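You operate a simulated robot arm through the tools that you are given. There is no shell and no other tool. Be economical: measure what you need, move in short steps, check, and stop when the job is done.

The job below is to be done with a simulated robot arm. You get a single attempt, and the scene is never put back.

## Task
Clamp the long block, sand its rough patch smooth and free it again.
Fine: sanding block back.

Only the result counts: the job must be done as asked and must still hold three seconds after the hand-in. Knocking over, shifting, dropping, spilling or breaking anything else fails it.

## Robot
A 7-joint arm with a two-finger parallel gripper, fixed in place. Base frame: the origin is at the foot of the arm, x ahead of it, y to its left, z up; the work surface is at about z = 0.8. Units: m, degrees, N and s.
With the tool pointing down near the work surface it reaches from about 0.24 to 0.68 m from the base axis. Its first joint turns from -66.0 to 66.0 degrees. Payload 2.4 kg.
The tool frame sits at the grasp point between the pads (the TCP): z along the fingers, y along the line on which they close. The tips reach 0.03 m beyond it. Largest opening 0.094 m; finger width 0.028, thickness 0.01; the body of the gripper, 0.05 by 0.096 m, starts 0.055 m behind the TCP.
Orientation is that of the tool frame in the base frame, as a unit quaternion [x, y, z, w]. With the fingers straight down and closing along the base's y, the tool's x points along the base's -x, its y along +y and its z along -z.

## Interface
- The arm moves only by the tool arm_command. Its argument "series" is a list of rows, each a list of 2 entries, a list of its own where there are three numbers: the shift along the base's x, y, z in m, then the turn, a rotation vector about the base's x, y, z in degrees. In form: [[[x, y, z], [ax, ay, az]], ...]. A call has 1 to 8 rows; each row shifts and turns the commanded pose from where the row before left it. "grip" is the opening, from 0 (shut) to 1 (fully open), set as the call begins (left out, the last holds). Each row takes 0.2 s and may step no farther than 0.05 m and 8.6 degrees from the row before; otherwise, or with a gripper value out of range, the whole call is refused. Where a pose cannot be reached the arm comes as near as it can. A force on the tool above 50 N (or 10 N above the force at the start of the call, whichever is more), or a blocked arm, ends the call early, and 0.2 s more pass. Each finger travels about 0.153 m/s and halts on what it meets, pressing with about 38 N; the grip force reading is that of the motor and also rises with nothing between the fingers. The clock runs only during rows and for 0.2 s after the last one: add rows that do not move to give the fingers time. The reply holds the time, the measured pose of the TCP, the force on the tool along the base axes, the opening and the grip force, in the units named above and with some noise.
- Cameras (640 x 400 px; columns grow to the right, rows downward): "scene" is fixed at [0.0272, 0.455, 1.4608]; the picture's right is [-0.81, -0.59, 0.00], its down [-0.31, 0.43, -0.85] and it looks along [0.50, -0.69, -0.53] (base axes); focal length 341 px, centre (320, 200). "wrist" rides on the gripper at [-0.037, 0, -0.058] in the tool frame; the picture's right is [0.00, -1.00, 0.00], its down [0.97, 0.00, -0.24] and it looks along [0.24, 0.00, 0.97] (tool axes); focal length 218 px, centre (320, 200). There is no depth. A picture from a camera that has moved, and an enlarged one, comes with that camera's place and axes in the base frame and with its lens. The place of the scene camera against the robot may be out by one fixed shift of up to 0.025 m in any direction.
- snapshot(camera): a new picture of that camera. No time passes.
- inspect(camera, box): a new picture of the part [left, top, right, bottom] of that camera's present view, enlarged. No time passes.
- sign_off(): hands the job in; it is judged then, once.

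Work in short steps. Places have to be worked out from the pictures, the camera data and where the tool is seen: move nearer, look again, correct. Check each grasp and each placing, and mend what went wrong. You have 120 turns and 76 pictures in all, those below and enlarged ones among them. Open the gripper and draw the arm clear of the work before you hand the job in, unless the task says otherwise; then end with one line.

The tools are called as a command line: name --argument value ..., lists and objects as JSON in quotes. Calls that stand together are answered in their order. arm_command: Moves the arm, as the interface text tells. Its arguments: {"type":"object","properties":{"series":{"type":"array","items":{"type":"array"}},"grip":{"type":"number"}},"required":["series"]} The other tools are called the same way: snapshot (camera) takes a picture; inspect (camera, box) takes an enlarged picture of a part of a camera's view; sign_off () hands the job in.

At the start:

```text
t: 0.0
ee_pos: [0.3902, -0.1127, 1.1081]
orientation: [0.0, 1.0, 0.0, -0.001]
force: [-0.2, -0.7, 0.0]
opening: 0.0938
grasp_force: 0.1
```

scene: 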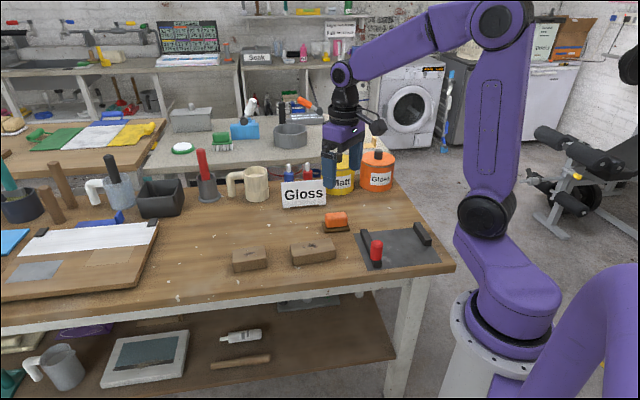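
wrist: 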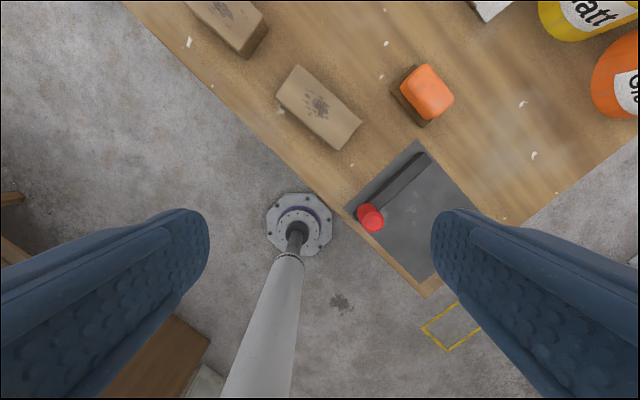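

I'll start by enlarging the area with the blocks, sanding block and clamp.

inspect --camera "scene" --box '[210, 190, 470, 300]'

inspect --camera "wrist" --box '[180, 0, 540, 300]'

```text
2.46 times, centred on (340, 245) of scene
camera zoom: at [0.0272, 0.455, 1.4608], right [-0.81, -0.59, 0.0], down [-0.31, 0.43, -0.85], along [0.5, -0.69, -0.53], focal length 839 px, centre (271, 89)
```

zoom: 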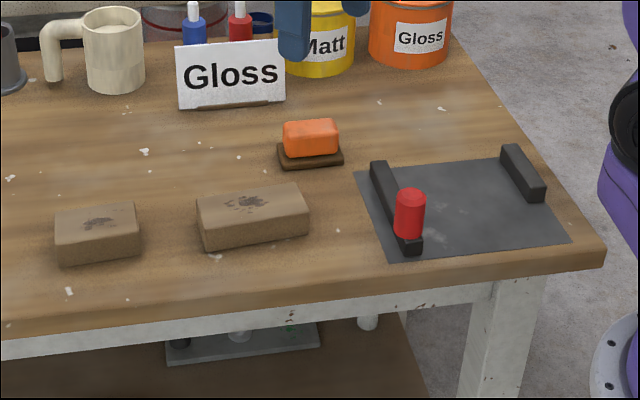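

```text
1.33 times, centred on (360, 150) of wrist
camera zoom: at [0.4266, -0.113, 1.1662], right [0.0, -1.0, 0.0], down [-0.97, 0.0, 0.24], along [-0.24, 0.0, -0.97], focal length 291 px, centre (267, 267)
```

zoom: 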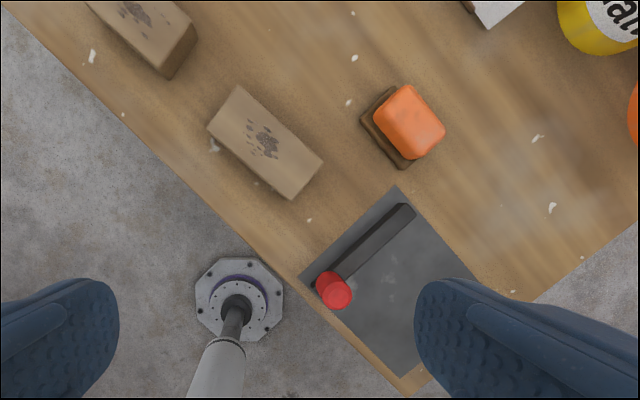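

The long block (middle, about (0.48,-0.11)) lies parallel to the table edge, roughly 45° to the base. The clamp is at about (0.33,-0.25). I turn the tool +45° and move to look over the clamp.

arm_command --series '[[[-0.02, -0.03, 0], [0, 0, 7.5]], [[-0.02, -0.03, 0], [0, 0, 7.5]], [[-0.02, -0.03, 0], [0, 0, 7.5]], [[-0.02, -0.03, 0], [0, 0, 7.5]], [[-0.02, -0.03, 0], [0, 0, 7.5]], [[-0.02, -0.03, 0], [0, 0, 7.5]], [[0, 0, 0], [0, 0, 0]]]' --grip 1

snapshot --camera "wrist"

```text
t: 1.6
ee_pos: [0.2669, -0.2921, 1.1087]
orientation: [-0.383, 0.924, 0.0, 0.0]
force: [0.0, -1.3, -0.1]
opening: 0.0941
grasp_force: 0.1
```

```text
71 pictures are left
camera wrist: at [0.293, -0.2674, 1.1666], right [0.71, -0.71, 0.0], down [-0.69, -0.69, 0.24], along [-0.17, -0.17, -0.97], focal length 218 px, centre (320, 200)
```

wrist: 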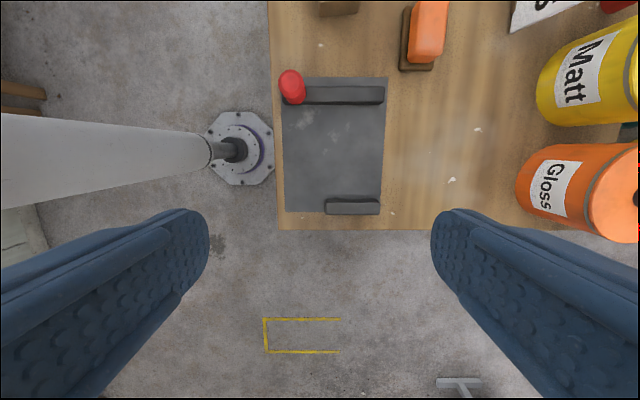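

The clamp has a fixed short jaw and a longer jaw with a red knob. I enlarge it.

inspect --camera "wrist" --box '[260, 60, 420, 230]'

inspect --camera "scene" --box '[340, 205, 460, 280]'

```text
2.35 times, centred on (340, 145) of wrist
camera zoom: at [0.293, -0.2674, 1.1666], right [0.71, -0.71, 0.0], down [-0.69, -0.69, 0.24], along [-0.17, -0.17, -0.97], focal length 514 px, centre (273, 329)
```

zoom: 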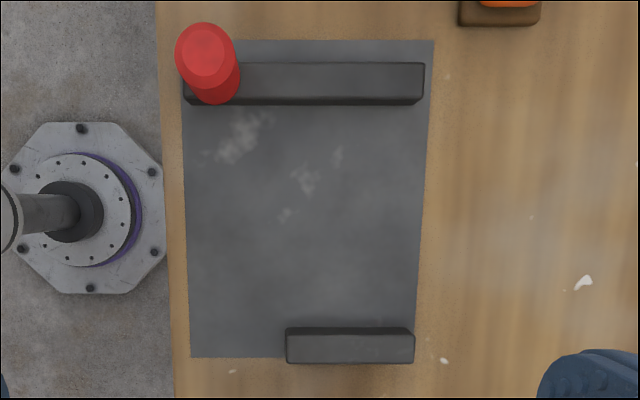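

```text
5.33 times, centred on (400, 242) of scene
camera zoom: at [0.0272, 0.455, 1.4608], right [-0.81, -0.59, 0.0], down [-0.31, 0.43, -0.85], along [0.5, -0.69, -0.53], focal length 1818 px, centre (-107, -27)
```

zoom: 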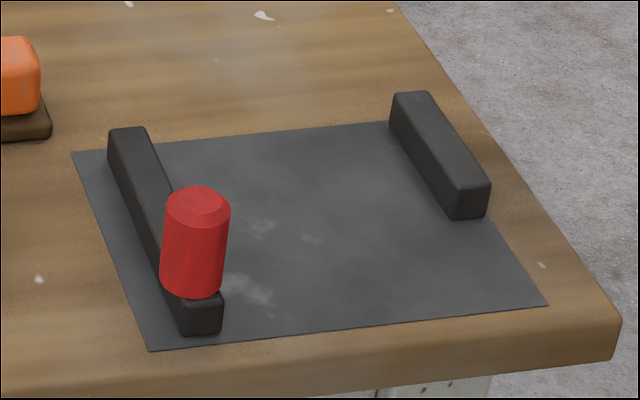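

The clamp gap is about 0.15 m and the block is about 0.113 long, so it goes in lengthwise against the fixed jaw. Now I move over the long block and sander to measure them.

arm_command --series '[[[0.03, 0.025, 0], [0, 0, 0]], [[0.03, 0.025, -0.01], [0, 0, 0]], [[0.03, 0.025, -0.01], [0, 0, 0]], [[0.03, 0.025, -0.01], [0, 0, 0]], [[0.03, 0.025, -0.01], [0, 0, 0]], [[0.02, 0.02, -0.01], [0, 0, 0]], [[0, 0, 0], [0, 0, 0]]]'

snapshot --camera "wrist"

```text
t: 3.2
ee_pos: [0.4374, -0.1441, 1.0572]
orientation: [-0.383, 0.924, 0.0, 0.0]
force: [0.3, -0.4, 0.0]
opening: 0.094
grasp_force: 0.1
```

```text
68 pictures are left
camera wrist: at [0.4639, -0.1185, 1.1153], right [0.71, -0.71, 0.0], down [-0.69, -0.69, 0.24], along [-0.17, -0.17, -0.97], focal length 218 px, centre (320, 200)
```

wrist: 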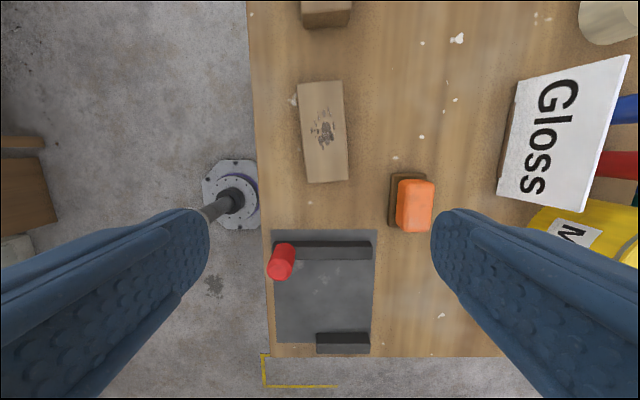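

inspect --camera "wrist" --box '[260, 70, 460, 250]'

```text
2.22 times, centred on (360, 160) of wrist
camera zoom: at [0.4639, -0.1185, 1.1153], right [0.71, -0.71, 0.0], down [-0.69, -0.69, 0.24], along [-0.17, -0.17, -0.97], focal length 485 px, centre (231, 289)
```

zoom: 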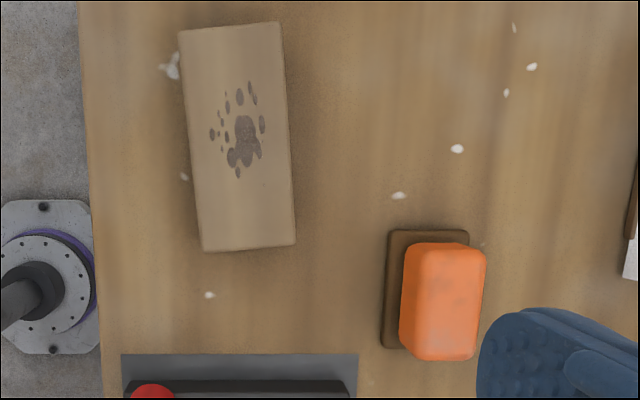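

Block centre is about (0.477,-0.112), 115×53 mm, turned about 5.8° more than my tool. I align above it and descend part-way.

arm_command --series '[[[0.02, 0.016, -0.02], [0, 0, 5.8]], [[0.0195, 0.016, -0.03], [0, 0, 0]], [[0, 0, -0.04], [0, 0, 0]], [[0, 0, -0.03], [0, 0, 0]], [[0, 0, 0], [0, 0, 0]]]'

snapshot --camera "wrist"

inspect --camera "scene" --box '[220, 150, 420, 275]'

```text
t: 4.4
ee_pos: [0.4779, -0.1139, 0.9361]
orientation: [-0.429, 0.903, 0.001, 0.0]
force: [0.6, 0.5, 0.8]
opening: 0.0943
grasp_force: 0.1
```

```text
66 pictures are left
camera wrist: at [0.5003, -0.0861, 0.994], right [0.77, -0.63, 0.0], down [-0.61, -0.75, 0.24], along [-0.15, -0.19, -0.97], focal length 218 px, centre (320, 200)
```

wrist: 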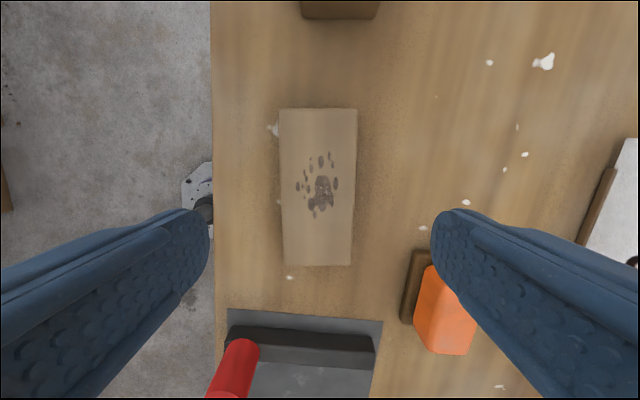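

```text
3.20 times, centred on (320, 212) of scene
camera zoom: at [0.0272, 0.455, 1.4608], right [-0.81, -0.59, 0.0], down [-0.31, 0.43, -0.85], along [0.5, -0.69, -0.53], focal length 1091 px, centre (320, 160)
```

zoom: 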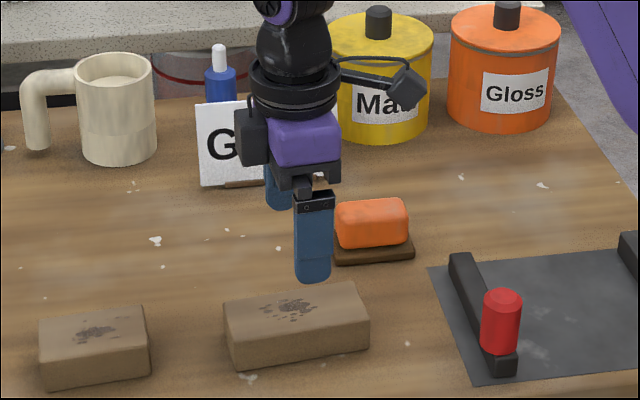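

Tool is centred across the block (4 mm short lengthwise). I correct that, go down to grasp height and close.

arm_command --series '[[[0.0025, 0.003, -0.035], [0, 0, 0]], [[0, 0, -0.035], [0, 0, 0]], [[0, 0, -0.028], [0, 0, 0]], [[0, 0, 0], [0, 0, 0]]]'

arm_command --series '[[[0, 0, 0], [0, 0, 0]], [[0, 0, 0], [0, 0, 0]], [[0, 0, 0], [0, 0, 0]]]' --grip 0.4

```text
t: 5.4
ee_pos: [0.4788, -0.1105, 0.8383]
orientation: [-0.429, 0.903, 0.0, 0.0]
force: [0.4, 0.0, -1.0]
opening: 0.094
grasp_force: 0.0
```

```text
t: 6.2
ee_pos: [0.4782, -0.1106, 0.839]
orientation: [-0.428, 0.904, -0.001, 0.001]
force: [-0.6, -0.7, 0.4]
opening: 0.0596
grasp_force: 37.3
```

The fingers stopped at 0.0596, wider than I measured; let me look before lifting.

snapshot --camera "wrist"

inspect --camera "scene" --box '[220, 150, 420, 275]'

```text
64 pictures are left
camera wrist: at [0.5021, -0.0823, 0.8965], right [0.77, -0.63, 0.0], down [-0.61, -0.75, 0.24], along [-0.15, -0.19, -0.97], focal length 218 px, centre (320, 200)
```

wrist: 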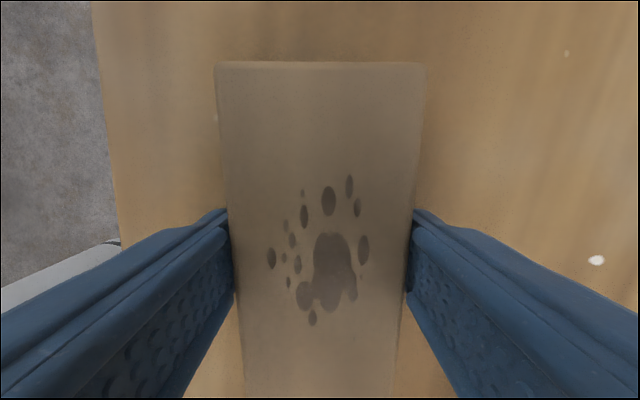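

```text
3.20 times, centred on (320, 212) of scene
camera zoom: at [0.0272, 0.455, 1.4608], right [-0.81, -0.59, 0.0], down [-0.31, 0.43, -0.85], along [0.5, -0.69, -0.53], focal length 1091 px, centre (320, 160)
```

zoom: 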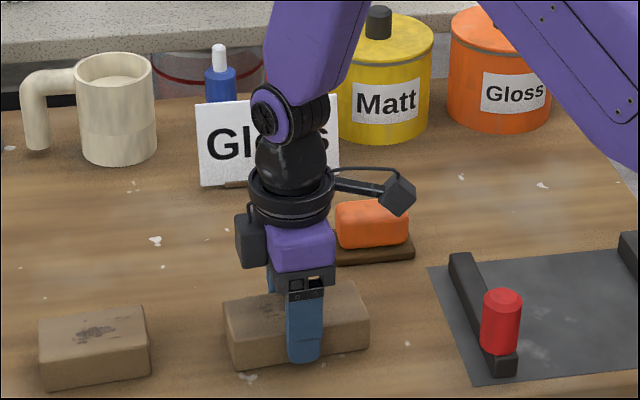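

Grasp looks square and centred (block top is about z 0.828, so it's slightly bigger than assumed). I lift it straight up and check.

arm_command --series '[[[0, 0, 0.02], [0, 0, 0]], [[0, 0, 0.04], [0, 0, 0]], [[0, 0, 0.04], [0, 0, 0]], [[0, 0, 0.04], [0, 0, -5.8]], [[0, 0, 0], [0, 0, 0]]]' --grip 0.3

arm_command --series '[[[-0.024, -0.03, 0], [0, 0, 0]], [[-0.024, -0.03, 0], [0, 0, 0]], [[-0.024, -0.03, 0], [0, 0, 0]], [[-0.024, -0.03, 0], [0, 0, 0]], [[-0.024, -0.03, 0], [0, 0, 0]], [[-0.024, -0.03, 0], [0, 0, 0]], [[-0.022, -0.033, 0], [0, 0, 0]], [[0, 0, 0], [0, 0, 0]]]'

snapshot --camera "wrist"

inspect --camera "scene" --box '[300, 130, 500, 290]'

```text
t: 7.4
ee_pos: [0.4804, -0.1125, 0.9789]
orientation: [-0.382, 0.924, 0.0, -0.001]
force: [-0.1, -0.4, -2.2]
opening: 0.0595
grasp_force: 38.0
```

```text
t: 9.2
ee_pos: [0.3162, -0.3259, 0.9803]
orientation: [-0.383, 0.924, 0.0, 0.001]
force: [0.3, -0.2, -1.3]
opening: 0.0592
grasp_force: 37.9
```

```text
62 pictures are left
camera wrist: at [0.3419, -0.3002, 1.0382], right [0.71, -0.71, 0.0], down [-0.69, -0.69, 0.24], along [-0.17, -0.17, -0.97], focal length 218 px, centre (320, 200)
```

wrist: 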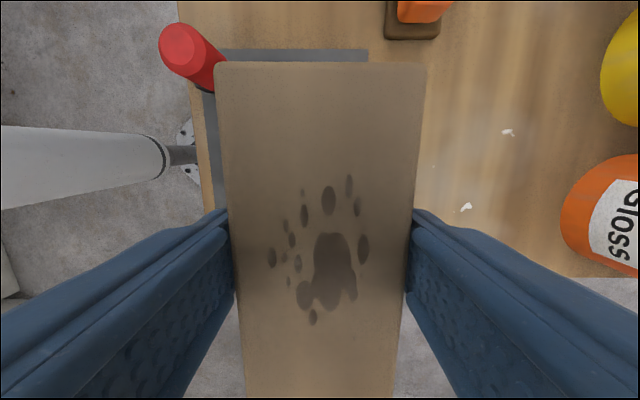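

```text
2.50 times, centred on (400, 210) of scene
camera zoom: at [0.0272, 0.4549, 1.4608], right [-0.81, -0.59, 0.0], down [-0.31, 0.43, -0.85], along [0.5, -0.69, -0.53], focal length 852 px, centre (120, 175)
```

zoom: 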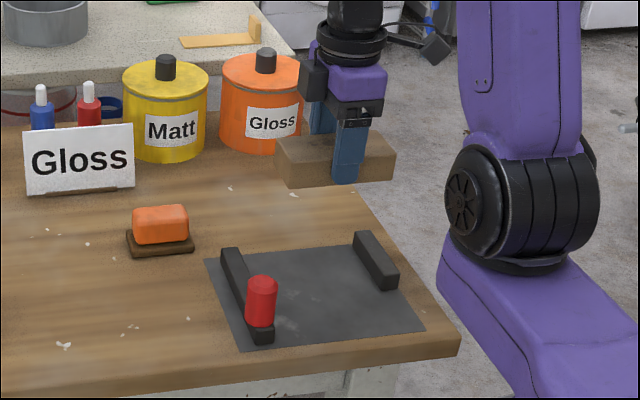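

Held block is square with the clamp; the near end should sit about 5 mm from the fixed jaw. I lower to just above the jaw tops and look again.

arm_command --series '[[[0, 0, -0.04], [0, 0, 0]], [[0, 0, -0.04], [0, 0, 0]], [[0, 0, -0.025], [0, 0, 0]], [[0, 0, 0], [0, 0, 0]]]'

inspect --camera "scene" --box '[340, 190, 460, 280]'

snapshot --camera "wrist"

```text
t: 10.2
ee_pos: [0.3177, -0.3279, 0.8758]
orientation: [-0.382, 0.924, -0.001, 0.0]
force: [0.4, 0.6, -0.4]
opening: 0.0591
grasp_force: 38.1
```

```text
4.44 times, centred on (400, 235) of scene
camera zoom: at [0.0272, 0.455, 1.4608], right [-0.81, -0.59, 0.0], down [-0.31, 0.43, -0.85], along [0.5, -0.69, -0.53], focal length 1515 px, centre (-36, 44)
```

zoom: 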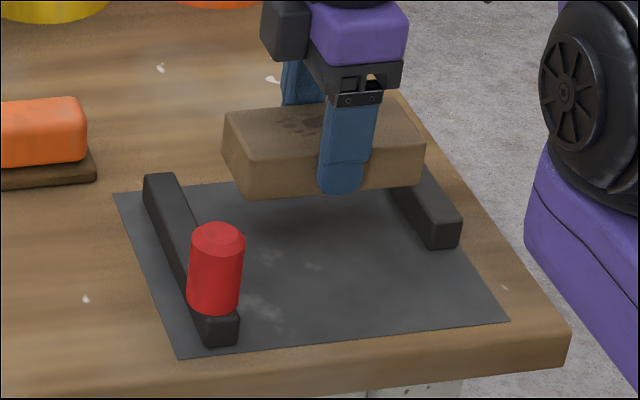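

```text
59 pictures are left
camera wrist: at [0.3441, -0.302, 0.9346], right [0.71, -0.71, 0.0], down [-0.69, -0.69, 0.24], along [-0.17, -0.17, -0.97], focal length 218 px, centre (320, 200)
```

wrist: 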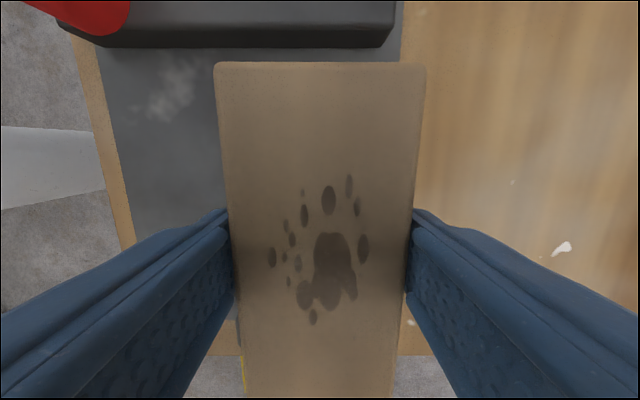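

The scene view suggests the near end would come down nearly touching the fixed jaw, so I shift 7 mm away from it and then lower gently onto the plate.

arm_command --series '[[[0.005, 0.005, 0], [0, 0, 0]], [[0, 0, -0.012], [0, 0, 0]], [[0, 0, -0.012], [0, 0, 0]], [[0, 0, 0], [0, 0, 0]]]'

inspect --camera "scene" --box '[340, 190, 460, 280]'

```text
t: 11.2
ee_pos: [0.3219, -0.3202, 0.8525]
orientation: [-0.382, 0.924, 0.001, 0.0]
force: [-0.4, -0.2, -0.6]
opening: 0.0574
grasp_force: 37.5
```

```text
4.44 times, centred on (400, 235) of scene
camera zoom: at [0.0272, 0.455, 1.4608], right [-0.81, -0.59, 0.0], down [-0.31, 0.43, -0.85], along [0.5, -0.69, -0.53], focal length 1515 px, centre (-36, 44)
```

zoom: 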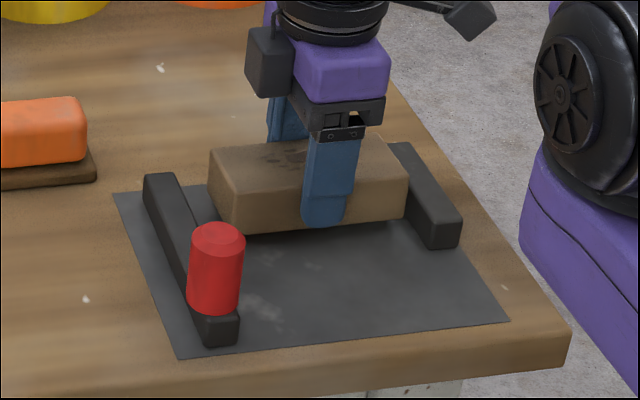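

Clear of both jaws. Lowering the last centimetre in small steps, watching force.

arm_command --series '[[[0, 0, -0.004], [0, 0, 0]], [[0, 0, -0.003], [0, 0, 0]], [[0, 0, -0.002], [0, 0, 0]], [[0, 0, 0], [0, 0, 0]]]'

```text
t: 12.2
ee_pos: [0.3223, -0.3211, 0.8441]
orientation: [-0.382, 0.924, 0.0, 0.001]
force: [0.2, -0.1, -2.0]
opening: 0.0569
grasp_force: 37.6
```

No contact yet; a few more mm.

arm_command --series '[[[0, 0, -0.002], [0, 0, 0]], [[0, 0, 0], [0, 0, 0]]]'

arm_command --series '[[[0, 0, -0.002], [0, 0, 0]], [[0, 0, 0], [0, 0, 0]]]'

inspect --camera "scene" --box '[340, 190, 460, 280]'

```text
t: 12.8
ee_pos: [0.3212, -0.3214, 0.8415]
orientation: [-0.383, 0.924, 0.0, 0.0]
force: [-3.9, 4.9, 22.7]
opening: 0.0571
grasp_force: 37.5
```

```text
t: 13.2
ee_pos: [0.3197, -0.3195, 0.8401]
orientation: [-0.383, 0.924, 0.0, -0.001]
force: [-4.9, 4.9, 18.9]
opening: 0.0573
grasp_force: 38.1
stopped in row 2: the force on the tool passed its limit (the readings are from after the stop); the commanded pose is now the measured one
```

```text
4.44 times, centred on (400, 235) of scene
camera zoom: at [0.0269, 0.4553, 1.4607], right [-0.81, -0.59, 0.0], down [-0.31, 0.43, -0.85], along [0.5, -0.69, -0.53], focal length 1515 px, centre (-36, 44)
```

zoom: 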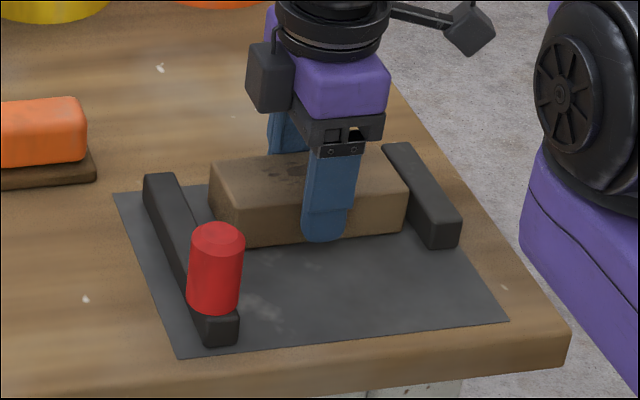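

Block is seated on the plate. Release and rise to view the clamp.

arm_command --series '[[[0, 0, 0], [0, 0, 0]], [[0, 0, 0], [0, 0, 0]], [[0, 0, 0.03], [0, 0, 0]], [[0, 0, 0.05], [0, 0, 0]], [[0, 0, 0.05], [0, 0, 0]], [[0, 0, 0.03], [0, 0, 0]], [[0, 0, 0], [0, 0, 0]]]' --grip 1

inspect --camera "wrist" --box '[160, 20, 440, 380]'

```text
t: 14.8
ee_pos: [0.321, -0.3191, 1.001]
orientation: [-0.383, 0.924, -0.001, 0.0]
force: [0.9, -0.4, 0.4]
opening: 0.0941
grasp_force: 0.1
```

```text
1.11 times, centred on (300, 200) of wrist
camera zoom: at [0.3477, -0.2942, 1.0592], right [0.71, -0.71, 0.0], down [-0.69, -0.69, 0.24], along [-0.17, -0.17, -0.97], focal length 242 px, centre (342, 200)
```

zoom: 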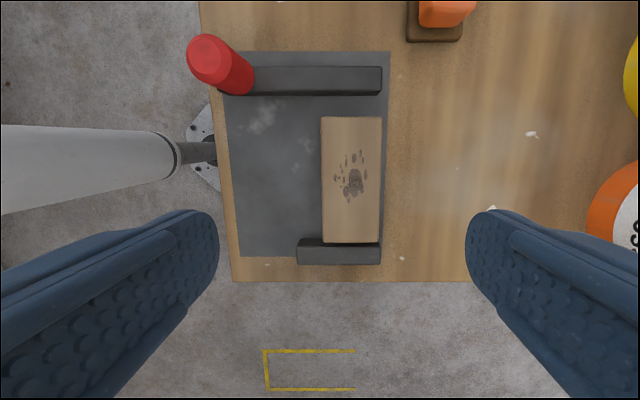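

The block sits square between the jaws. The knob is at about s=0.36,t=0.093 → base (0.320,-0.189), top z≈0.87. I move above it with a half-open gripper to check.

arm_command --series '[[[0, 0.043, 0], [0, 0, 0]], [[0, 0.043, -0.02], [0, 0, 0]], [[0, 0.044, -0.04], [0, 0, 0]], [[0, 0, 0], [0, 0, 0]], [[0, 0, 0], [0, 0, 0]]]' --grip 0.65

snapshot --camera "wrist"

inspect --camera "scene" --box '[340, 180, 460, 280]'

```text
refused: row 3 steps farther than a row can; nothing moved
```

```text
55 pictures are left
camera wrist: at [0.3477, -0.2942, 1.0592], right [0.71, -0.71, 0.0], down [-0.69, -0.69, 0.24], along [-0.17, -0.17, -0.97], focal length 218 px, centre (320, 200)
```

wrist: 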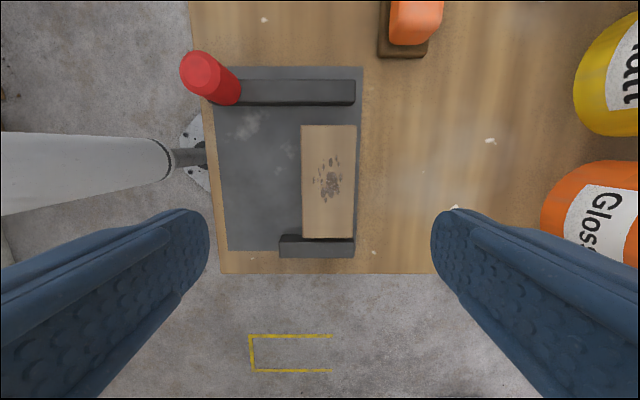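

```text
4.00 times, centred on (400, 230) of scene
camera zoom: at [0.0272, 0.455, 1.4608], right [-0.81, -0.59, 0.0], down [-0.31, 0.43, -0.85], along [0.5, -0.69, -0.53], focal length 1364 px, centre (0, 80)
```

zoom: 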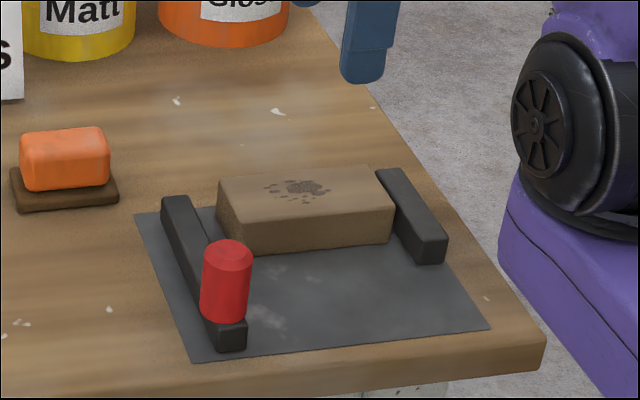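

That call was refused for step size (nothing moved); I repeat it with smaller steps.

arm_command --series '[[[0, 0.04, 0], [0, 0, 0]], [[0, 0.04, -0.02], [0, 0, 0]], [[0, 0.04, -0.02], [0, 0, 0]], [[0, 0.01, -0.02], [0, 0, 0]], [[0, 0, 0], [0, 0, 0]]]' --grip 0.65

snapshot --camera "wrist"

```text
t: 16.0
ee_pos: [0.3236, -0.1907, 0.9411]
orientation: [-0.383, 0.924, -0.001, 0.001]
force: [-0.1, 0.5, -0.2]
opening: 0.0611
grasp_force: 0.0
```

```text
53 pictures are left
camera wrist: at [0.3495, -0.1645, 0.999], right [0.71, -0.71, 0.0], down [-0.69, -0.69, 0.24], along [-0.17, -0.17, -0.97], focal length 218 px, centre (320, 200)
```

wrist: 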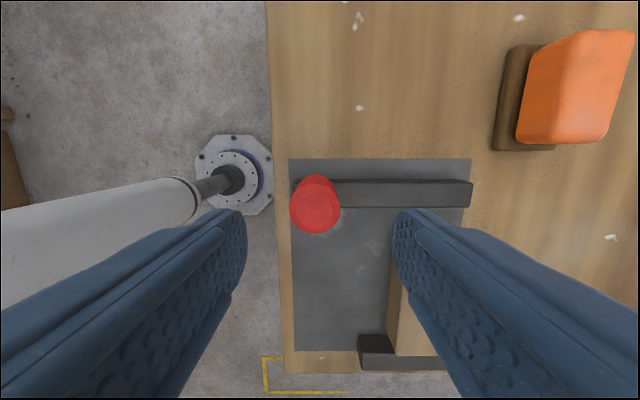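

Knob centre confirmed at (s 0.360, t 0.0925). Correct 3 mm, descend to z≈0.860 and close.

arm_command --series '[[[-0.003, 0.001, -0.03], [0, 0, 0]], [[0, 0, -0.03], [0, 0, 0]], [[0, 0, -0.02], [0, 0, 0]], [[0, 0, 0], [0, 0, 0]]]'

arm_command --series '[[[0, 0, 0], [0, 0, 0]], [[0, 0, 0], [0, 0, 0]], [[0, 0, 0], [0, 0, 0]]]' --grip 0.1

inspect --camera "scene" --box '[340, 180, 460, 280]'

```text
t: 17.0
ee_pos: [0.316, -0.1932, 0.858]
orientation: [-0.382, 0.924, -0.001, 0.002]
force: [-1.0, -0.7, 0.4]
opening: 0.0609
grasp_force: 0.0
```

```text
t: 17.8
ee_pos: [0.3173, -0.1917, 0.8595]
orientation: [-0.383, 0.924, -0.003, 0.001]
force: [5.2, -2.3, -11.5]
opening: 0.0319
grasp_force: 45.4
```

```text
4.00 times, centred on (400, 230) of scene
camera zoom: at [0.0275, 0.4548, 1.4608], right [-0.81, -0.59, 0.0], down [-0.31, 0.43, -0.85], along [0.5, -0.69, -0.53], focal length 1364 px, centre (0, 80)
```

zoom: 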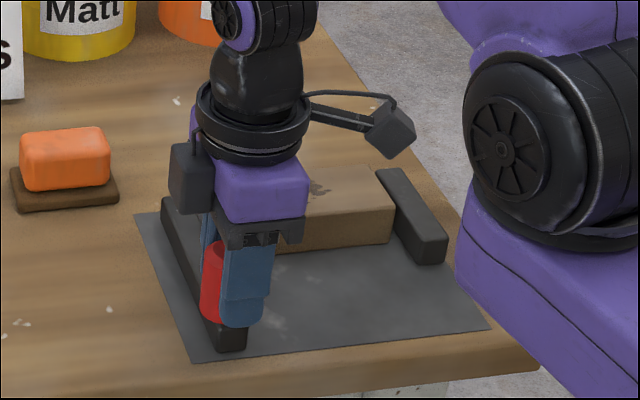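

Knob is gripped (opening 0.032). I slide it 1 cm toward the fixed jaw and watch the force.

arm_command --series '[[[-0.0035, -0.0035, 0], [0, 0, 0]], [[-0.0035, -0.0035, 0], [0, 0, 0]], [[0, 0, 0], [0, 0, 0]]]'

inspect --camera "scene" --box '[340, 180, 460, 280]'

```text
t: 18.6
ee_pos: [0.3089, -0.1977, 0.8606]
orientation: [-0.383, 0.924, -0.001, 0.001]
force: [13.6, -7.3, -37.2]
opening: 0.0319
grasp_force: 45.2
```

```text
4.00 times, centred on (400, 230) of scene
camera zoom: at [0.028, 0.4545, 1.4609], right [-0.81, -0.59, 0.0], down [-0.31, 0.43, -0.85], along [0.5, -0.69, -0.53], focal length 1364 px, centre (0, 80)
```

zoom: 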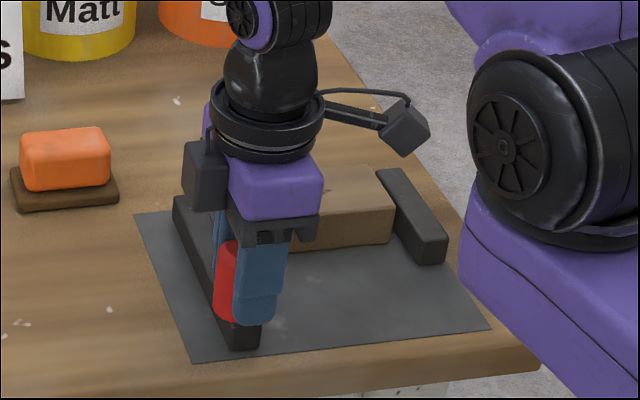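

The jaw slides. There's some upward pull on the knob, so I lower the command 1 mm and continue sliding.

arm_command --series '[[[-0.0035, -0.0035, -0.001], [0, 0, 0]], [[-0.0035, -0.0035, 0], [0, 0, 0]], [[0, 0, 0], [0, 0, 0]]]'

```text
t: 19.4
ee_pos: [0.3046, -0.2052, 0.8615]
orientation: [-0.383, 0.924, -0.002, 0.001]
force: [12.5, -5.6, 0.6]
opening: 0.0321
grasp_force: 45.7
```

arm_command --series '[[[-0.003, -0.003, 0], [0, 0, 0]], [[-0.003, -0.003, 0], [0, 0, 0]], [[0, 0, 0], [0, 0, 0]]]'

inspect --camera "scene" --box '[340, 180, 460, 280]'

```text
t: 20.2
ee_pos: [0.2988, -0.2106, 0.8586]
orientation: [-0.383, 0.924, -0.002, 0.002]
force: [13.3, -5.8, 38.2]
opening: 0.032
grasp_force: 45.0
```

```text
4.00 times, centred on (400, 230) of scene
camera zoom: at [0.0272, 0.4551, 1.4608], right [-0.81, -0.59, 0.0], down [-0.31, 0.43, -0.85], along [0.5, -0.69, -0.53], focal length 1364 px, centre (0, 80)
```

zoom: 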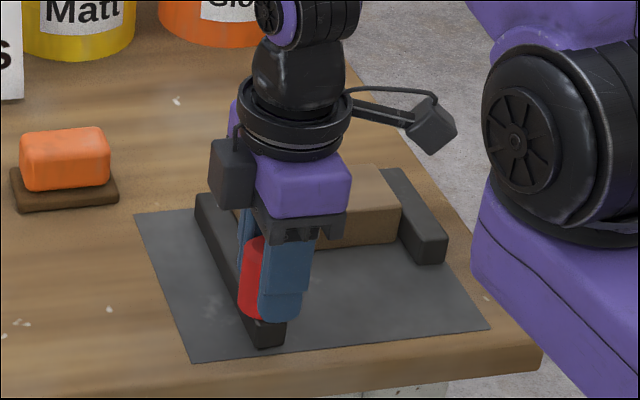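

The jaw appears to have reached the block and is pushing it toward the fixed jaw. Continue in small steps until force rises.

arm_command --series '[[[-0.002, -0.002, 0.0005], [0, 0, 0]], [[-0.0015, -0.0015, 0], [0, 0, 0]], [[0, 0, 0], [0, 0, 0]]]'

inspect --camera "scene" --box '[340, 180, 460, 280]'

```text
t: 21.0
ee_pos: [0.2955, -0.2131, 0.86]
orientation: [-0.385, 0.923, -0.002, 0.001]
force: [25.5, 8.1, 33.4]
opening: 0.0319
grasp_force: 45.1
```

```text
4.00 times, centred on (400, 230) of scene
camera zoom: at [0.0275, 0.4554, 1.4606], right [-0.81, -0.59, 0.0], down [-0.31, 0.43, -0.85], along [0.5, -0.69, -0.53], focal length 1364 px, centre (0, 80)
```

zoom: 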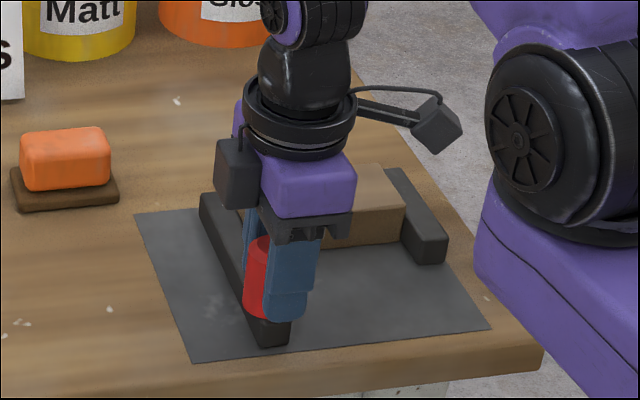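

Resistance along the slide rose from about 5 to 24 N: the block is meeting the fixed jaw. Push 2 mm more to tighten.

arm_command --series '[[[-0.0014, -0.0014, 0.0005], [0, 0, 0]], [[0, 0, 0], [0, 0, 0]]]'

inspect --camera "scene" --box '[340, 180, 460, 280]'

```text
t: 21.6
ee_pos: [0.2959, -0.2119, 0.8587]
orientation: [-0.388, 0.922, -0.003, 0.0]
force: [41.2, 29.1, 5.8]
opening: 0.0314
grasp_force: 44.7
```

```text
4.00 times, centred on (400, 230) of scene
camera zoom: at [0.0282, 0.4557, 1.4605], right [-0.81, -0.59, 0.0], down [-0.31, 0.43, -0.85], along [0.5, -0.69, -0.53], focal length 1364 px, centre (0, 80)
```

zoom: 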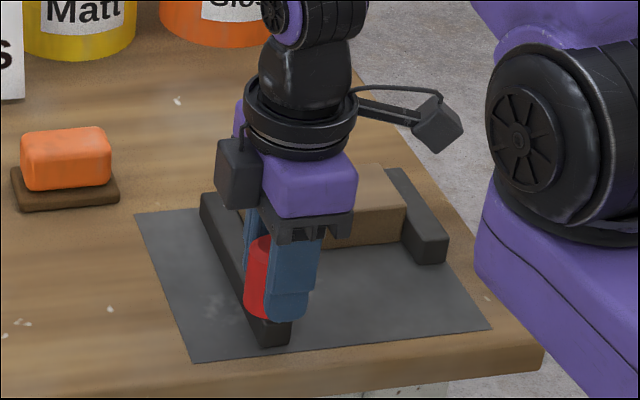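

The jaw is tight (about 50 N, no more motion). Release the knob, rise and look.

arm_command --series '[[[0.001, 0.001, 0], [0, 0, 0]], [[0, 0, 0], [0, 0, 0]], [[0, 0, 0.03], [0, 0, 0]], [[0, 0, 0.05], [0, 0, 0]], [[0, 0, 0.05], [0, 0, 0]], [[0, 0, 0.03], [0, 0, 0]], [[0, 0, 0], [0, 0, 0]]]' --grip 0.65

inspect --camera "scene" --box '[340, 180, 460, 280]'

snapshot --camera "wrist"

```text
t: 23.2
ee_pos: [0.291, -0.2135, 1.0206]
orientation: [-0.383, 0.924, -0.001, 0.0]
force: [0.1, 0.1, -0.1]
opening: 0.0613
grasp_force: 0.0
```

```text
4.00 times, centred on (400, 230) of scene
camera zoom: at [0.0272, 0.455, 1.4608], right [-0.81, -0.59, 0.0], down [-0.31, 0.43, -0.85], along [0.5, -0.69, -0.53], focal length 1364 px, centre (0, 80)
```

zoom: 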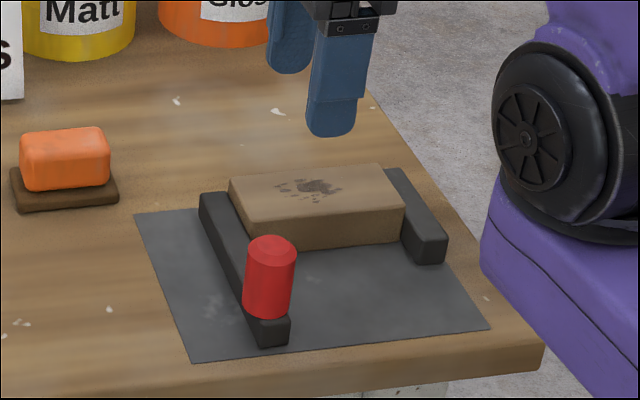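

```text
46 pictures are left
camera wrist: at [0.3176, -0.1868, 1.0781], right [0.71, -0.71, 0.0], down [-0.69, -0.69, 0.24], along [-0.17, -0.17, -0.97], focal length 218 px, centre (320, 200)
```

wrist: 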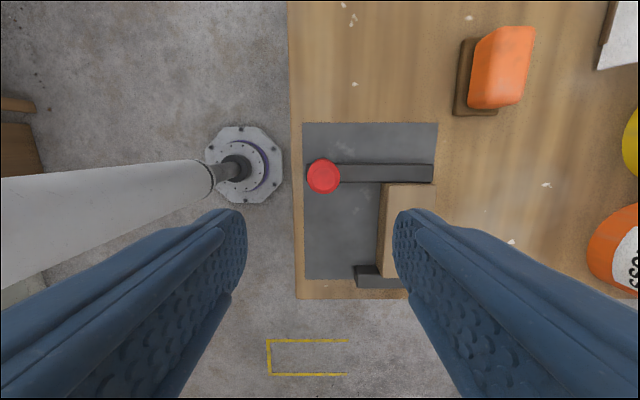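

Block is clamped between both jaws. Next the sander, estimated at (0.4985,-0.261): hover above it and measure.

arm_command --series '[[[0.042, -0.0095, 0], [0, 0, 0]], [[0.042, -0.0095, 0], [0, 0, 0]], [[0.042, -0.0095, 0], [0, 0, 0]], [[0.042, -0.0095, 0], [0, 0, 0]], [[0.0395, -0.0095, -0.02], [0, 0, 0]], [[0, 0, -0.03], [0, 0, 0]], [[0, 0, 0], [0, 0, 0]]]' --grip 1

snapshot --camera "wrist"

inspect --camera "scene" --box '[280, 150, 460, 280]'

```text
t: 24.8
ee_pos: [0.4991, -0.2629, 0.972]
orientation: [-0.383, 0.924, -0.001, 0.0]
force: [-1.0, -0.3, -0.5]
opening: 0.0942
grasp_force: 0.1
```

```text
45 pictures are left
camera wrist: at [0.5258, -0.2361, 1.0294], right [0.71, -0.71, 0.0], down [-0.69, -0.69, 0.24], along [-0.17, -0.17, -0.97], focal length 218 px, centre (320, 200)
```

wrist: 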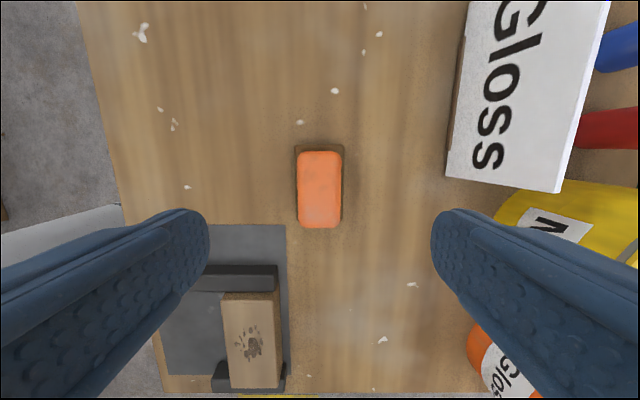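

```text
3.08 times, centred on (370, 215) of scene
camera zoom: at [0.0272, 0.455, 1.4608], right [-0.81, -0.59, 0.0], down [-0.31, 0.43, -0.85], along [0.5, -0.69, -0.53], focal length 1049 px, centre (166, 154)
```

zoom: 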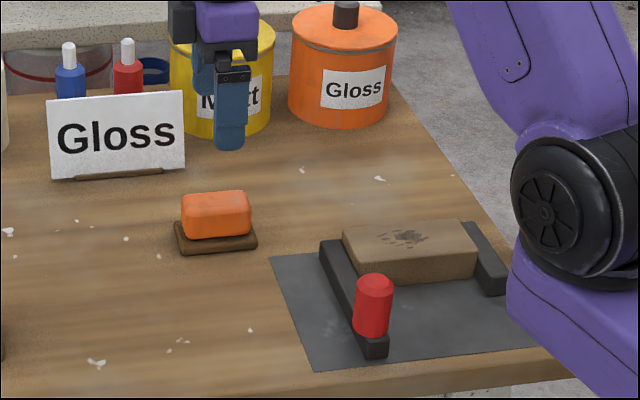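

Sander is centred beneath the tool and aligned. Descend so the tips reach beside the orange grip.

arm_command --series '[[[0, 0, -0.04], [0, 0, 0]], [[0, 0, -0.04], [0, 0, 0]], [[0, 0, -0.038], [0, 0, 0]], [[0, 0, 0], [0, 0, 0]]]'

inspect --camera "scene" --box '[300, 190, 380, 250]'

snapshot --camera "wrist"

```text
t: 25.8
ee_pos: [0.4992, -0.2594, 0.8496]
orientation: [-0.383, 0.924, 0.0, -0.001]
force: [-0.3, 0.4, 0.3]
opening: 0.094
grasp_force: 0.0
```

```text
6.67 times, centred on (340, 220) of scene
camera zoom: at [0.0272, 0.455, 1.4608], right [-0.81, -0.59, 0.0], down [-0.31, 0.43, -0.85], along [0.5, -0.69, -0.53], focal length 2273 px, centre (187, 67)
```

zoom: 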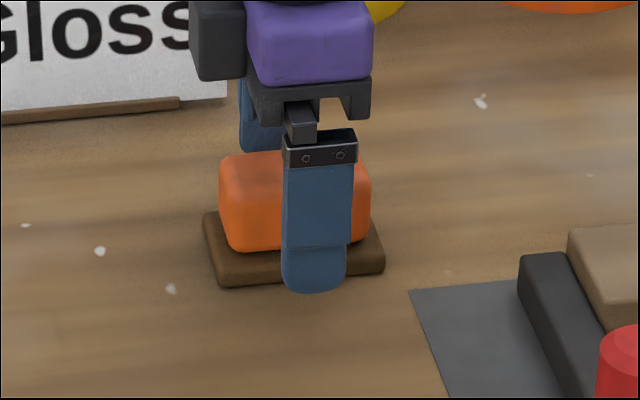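

```text
42 pictures are left
camera wrist: at [0.5251, -0.2341, 0.9077], right [0.71, -0.71, 0.0], down [-0.69, -0.69, 0.24], along [-0.17, -0.17, -0.97], focal length 218 px, centre (320, 200)
```

wrist: 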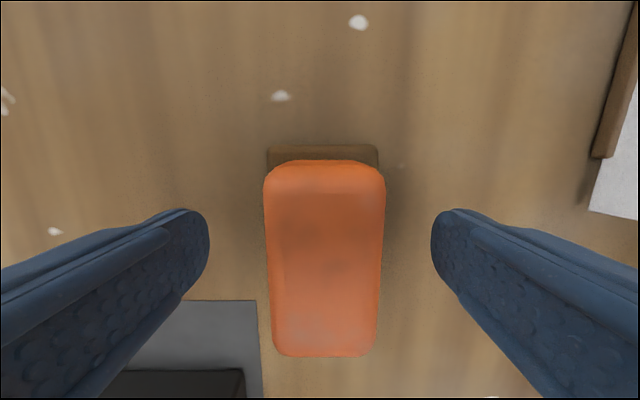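

Tips would be just ~2 mm above the brown base; I raise 2 mm and close.

arm_command --series '[[[0, 0, 0.002], [0, 0, 0]], [[0, 0, 0], [0, 0, 0]]]'

arm_command --series '[[[0, 0, 0], [0, 0, 0]], [[0, 0, 0], [0, 0, 0]], [[0, 0, 0], [0, 0, 0]]]' --grip 0.15

inspect --camera "scene" --box '[300, 190, 380, 250]'

snapshot --camera "wrist"

```text
t: 26.4
ee_pos: [0.4993, -0.2614, 0.8534]
orientation: [-0.382, 0.924, -0.001, 0.0]
force: [-0.7, -0.2, -0.8]
opening: 0.0938
grasp_force: 0.1
```

```text
t: 27.2
ee_pos: [0.4999, -0.2609, 0.8524]
orientation: [-0.383, 0.924, -0.001, 0.0]
force: [1.1, -1.5, 1.8]
opening: 0.0412
grasp_force: 37.8
```

```text
6.67 times, centred on (340, 220) of scene
camera zoom: at [0.0272, 0.455, 1.4608], right [-0.81, -0.59, 0.0], down [-0.31, 0.43, -0.85], along [0.5, -0.69, -0.53], focal length 2273 px, centre (187, 67)
```

zoom: 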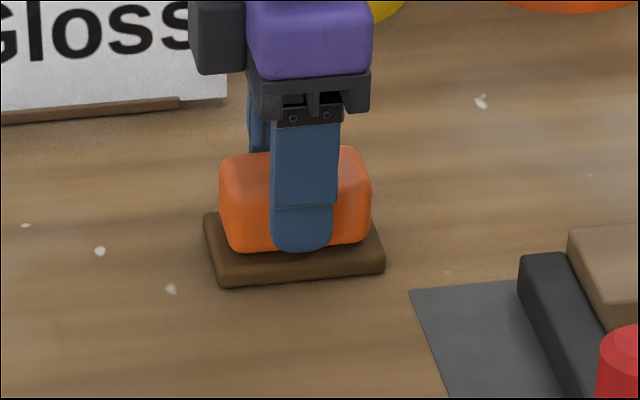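

```text
40 pictures are left
camera wrist: at [0.5258, -0.2345, 0.9106], right [0.71, -0.71, 0.0], down [-0.69, -0.69, 0.24], along [-0.17, -0.17, -0.97], focal length 218 px, centre (320, 200)
```

wrist: 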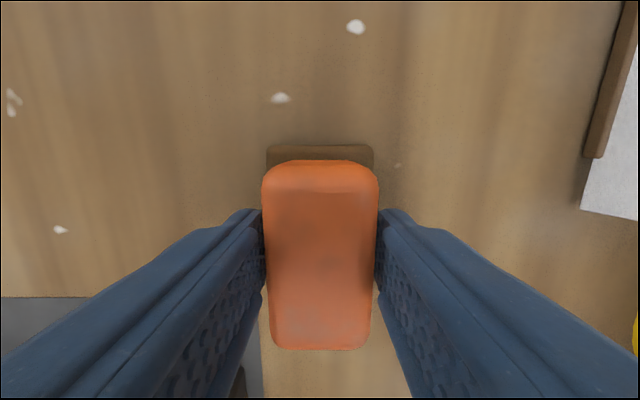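

Sander is gripped at home pose (0.4995,-0.261,0.8525). I lift it and carry it above the clamped block.

arm_command --series '[[[0, 0, 0.03], [0, 0, 0]], [[0, 0, 0.04], [0, 0, 0]], [[0, 0, 0.03], [0, 0, 0]], [[-0.0372, -0.0134, 0], [0, 0, 0]], [[-0.0372, -0.0134, 0], [0, 0, 0]], [[-0.0372, -0.0134, 0], [0, 0, 0]], [[-0.0372, -0.0134, 0], [0, 0, 0]], [[-0.0372, -0.0134, 0], [0, 0, 0]]]'

snapshot --camera "wrist"

inspect --camera "scene" --box '[340, 180, 460, 280]'

```text
t: 29.0
ee_pos: [0.3154, -0.3286, 0.957]
orientation: [-0.383, 0.924, -0.001, 0.001]
force: [0.0, -0.5, -1.0]
opening: 0.0411
grasp_force: 38.3
```

```text
39 pictures are left
camera wrist: at [0.3409, -0.302, 1.0142], right [0.71, -0.71, 0.0], down [-0.69, -0.69, 0.24], along [-0.17, -0.17, -0.97], focal length 218 px, centre (320, 200)
```

wrist: 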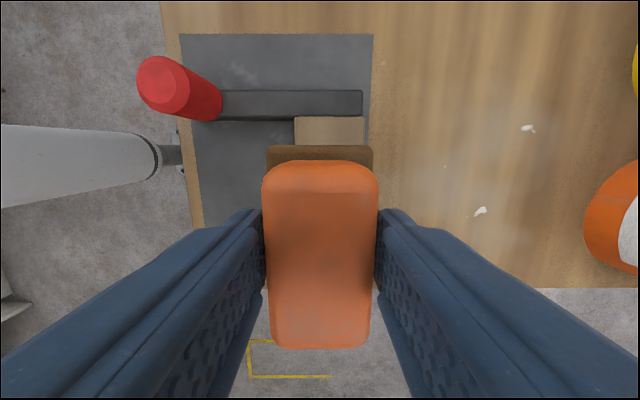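

```text
4.00 times, centred on (400, 230) of scene
camera zoom: at [0.0272, 0.455, 1.4608], right [-0.81, -0.59, 0.0], down [-0.31, 0.43, -0.85], along [0.5, -0.69, -0.53], focal length 1364 px, centre (0, 80)
```

zoom: 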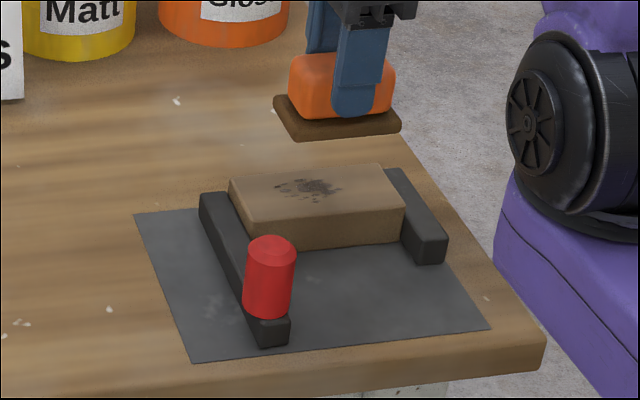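

The block actually sits about 8 mm further in +s (centre s≈0.463, t≈-0.010). I shift the sander over the patch and lower it near contact.

arm_command --series '[[[0.0078, -0.0035, -0.02], [0, 0, 0]], [[0, 0, -0.025], [0, 0, 0]], [[0, 0, 0], [0, 0, 0]]]'

inspect --camera "scene" --box '[340, 180, 460, 280]'

```text
t: 29.8
ee_pos: [0.3229, -0.3308, 0.9102]
orientation: [-0.383, 0.924, -0.001, 0.0]
force: [-0.3, -0.2, -0.9]
opening: 0.0411
grasp_force: 38.0
```

```text
4.00 times, centred on (400, 230) of scene
camera zoom: at [0.0272, 0.455, 1.4608], right [-0.81, -0.59, 0.0], down [-0.31, 0.43, -0.85], along [0.5, -0.69, -0.53], focal length 1364 px, centre (0, 80)
```

zoom: 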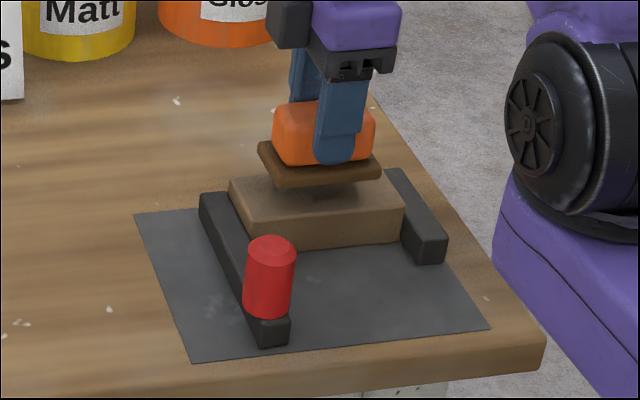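

Centred over the patch, ~1.5 cm to go. Lowering stepwise until force appears.

arm_command --series '[[[0, 0, -0.005], [0, 0, 0]], [[0, 0, -0.004], [0, 0, 0]], [[0, 0, 0], [0, 0, 0]]]'

arm_command --series '[[[0, 0, -0.003], [0, 0, 0]], [[0, 0, 0], [0, 0, 0]]]'

arm_command --series '[[[0, 0, -0.002], [0, 0, 0]], [[0, 0, 0], [0, 0, 0]]]'

```text
t: 30.6
ee_pos: [0.3235, -0.3306, 0.9004]
orientation: [-0.383, 0.924, 0.0, 0.0]
force: [-0.2, -0.5, -1.6]
opening: 0.0408
grasp_force: 37.8
```

```text
t: 31.2
ee_pos: [0.3238, -0.3311, 0.8988]
orientation: [-0.383, 0.924, -0.002, 0.0]
force: [-0.1, 0.9, -1.1]
opening: 0.0388
grasp_force: 38.1
```

```text
t: 31.8
ee_pos: [0.3238, -0.3316, 0.8964]
orientation: [-0.383, 0.924, -0.001, 0.0]
force: [-0.4, -0.1, -0.6]
opening: 0.039
grasp_force: 38.4
```

arm_command --series '[[[0, 0, -0.002], [0, 0, 0]], [[0, 0, 0], [0, 0, 0]]]'

inspect --camera "scene" --box '[340, 180, 460, 280]'

```text
t: 32.4
ee_pos: [0.3239, -0.332, 0.8941]
orientation: [-0.383, 0.924, 0.0, 0.0]
force: [-1.1, 0.1, -1.4]
opening: 0.0388
grasp_force: 38.4
```

```text
4.00 times, centred on (400, 230) of scene
camera zoom: at [0.0272, 0.455, 1.4608], right [-0.81, -0.59, 0.0], down [-0.31, 0.43, -0.85], along [0.5, -0.69, -0.53], focal length 1364 px, centre (0, 80)
```

zoom: 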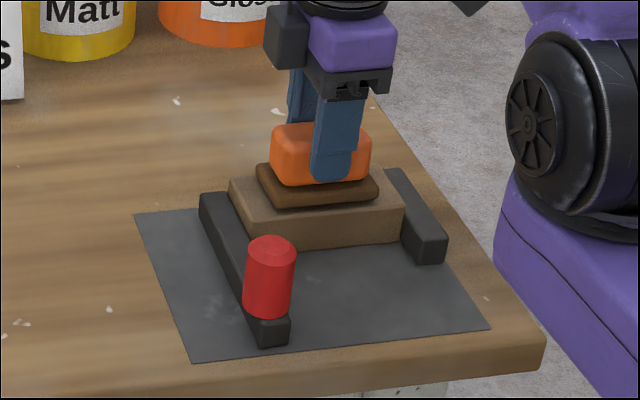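

Very close to contact. A further 2 mm in 1 mm steps.

arm_command --series '[[[0, 0, -0.0015], [0, 0, 0]], [[0, 0, 0], [0, 0, 0]]]'

arm_command --series '[[[0, 0, -0.001], [0, 0, 0]], [[0, 0, 0], [0, 0, 0]]]'

```text
t: 33.0
ee_pos: [0.3237, -0.3307, 0.8917]
orientation: [-0.382, 0.924, -0.001, 0.001]
force: [-2.2, 1.2, 4.3]
opening: 0.0386
grasp_force: 38.1
```

```text
t: 33.6
ee_pos: [0.3252, -0.3311, 0.8921]
orientation: [-0.383, 0.924, -0.001, 0.0]
force: [-1.9, 4.1, 19.5]
opening: 0.0386
grasp_force: 38.2
```

Contact with ~20 N. Sand with ±2 cm strokes along the block.

arm_command --series '[[[0.007, 0.007, 0], [0, 0, 0]], [[0.007, 0.007, 0], [0, 0, 0]], [[-0.007, -0.007, 0], [0, 0, 0]], [[-0.007, -0.007, 0], [0, 0, 0]], [[-0.007, -0.007, 0], [0, 0, 0]], [[-0.007, -0.007, 0], [0, 0, 0]], [[0.007, 0.007, 0], [0, 0, 0]], [[0.007, 0.007, 0], [0, 0, 0]]]'

inspect --camera "scene" --box '[340, 180, 460, 280]'

```text
t: 35.4
ee_pos: [0.3218, -0.3334, 0.8907]
orientation: [-0.382, 0.924, -0.001, 0.0]
force: [-4.9, -3.8, 11.6]
opening: 0.0372
grasp_force: 38.5
```

```text
4.00 times, centred on (400, 230) of scene
camera zoom: at [0.027, 0.455, 1.4608], right [-0.81, -0.59, 0.0], down [-0.31, 0.43, -0.85], along [0.5, -0.69, -0.53], focal length 1364 px, centre (0, 80)
```

zoom: 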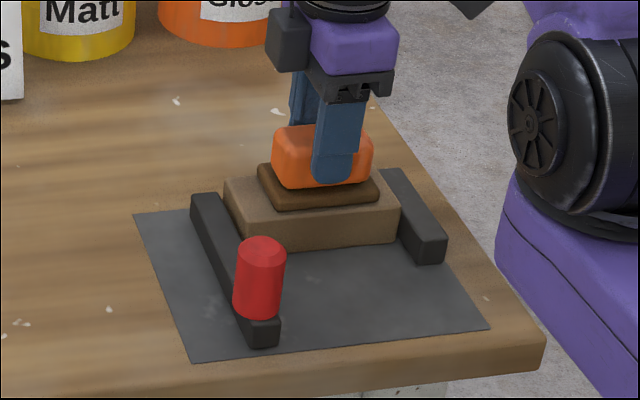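

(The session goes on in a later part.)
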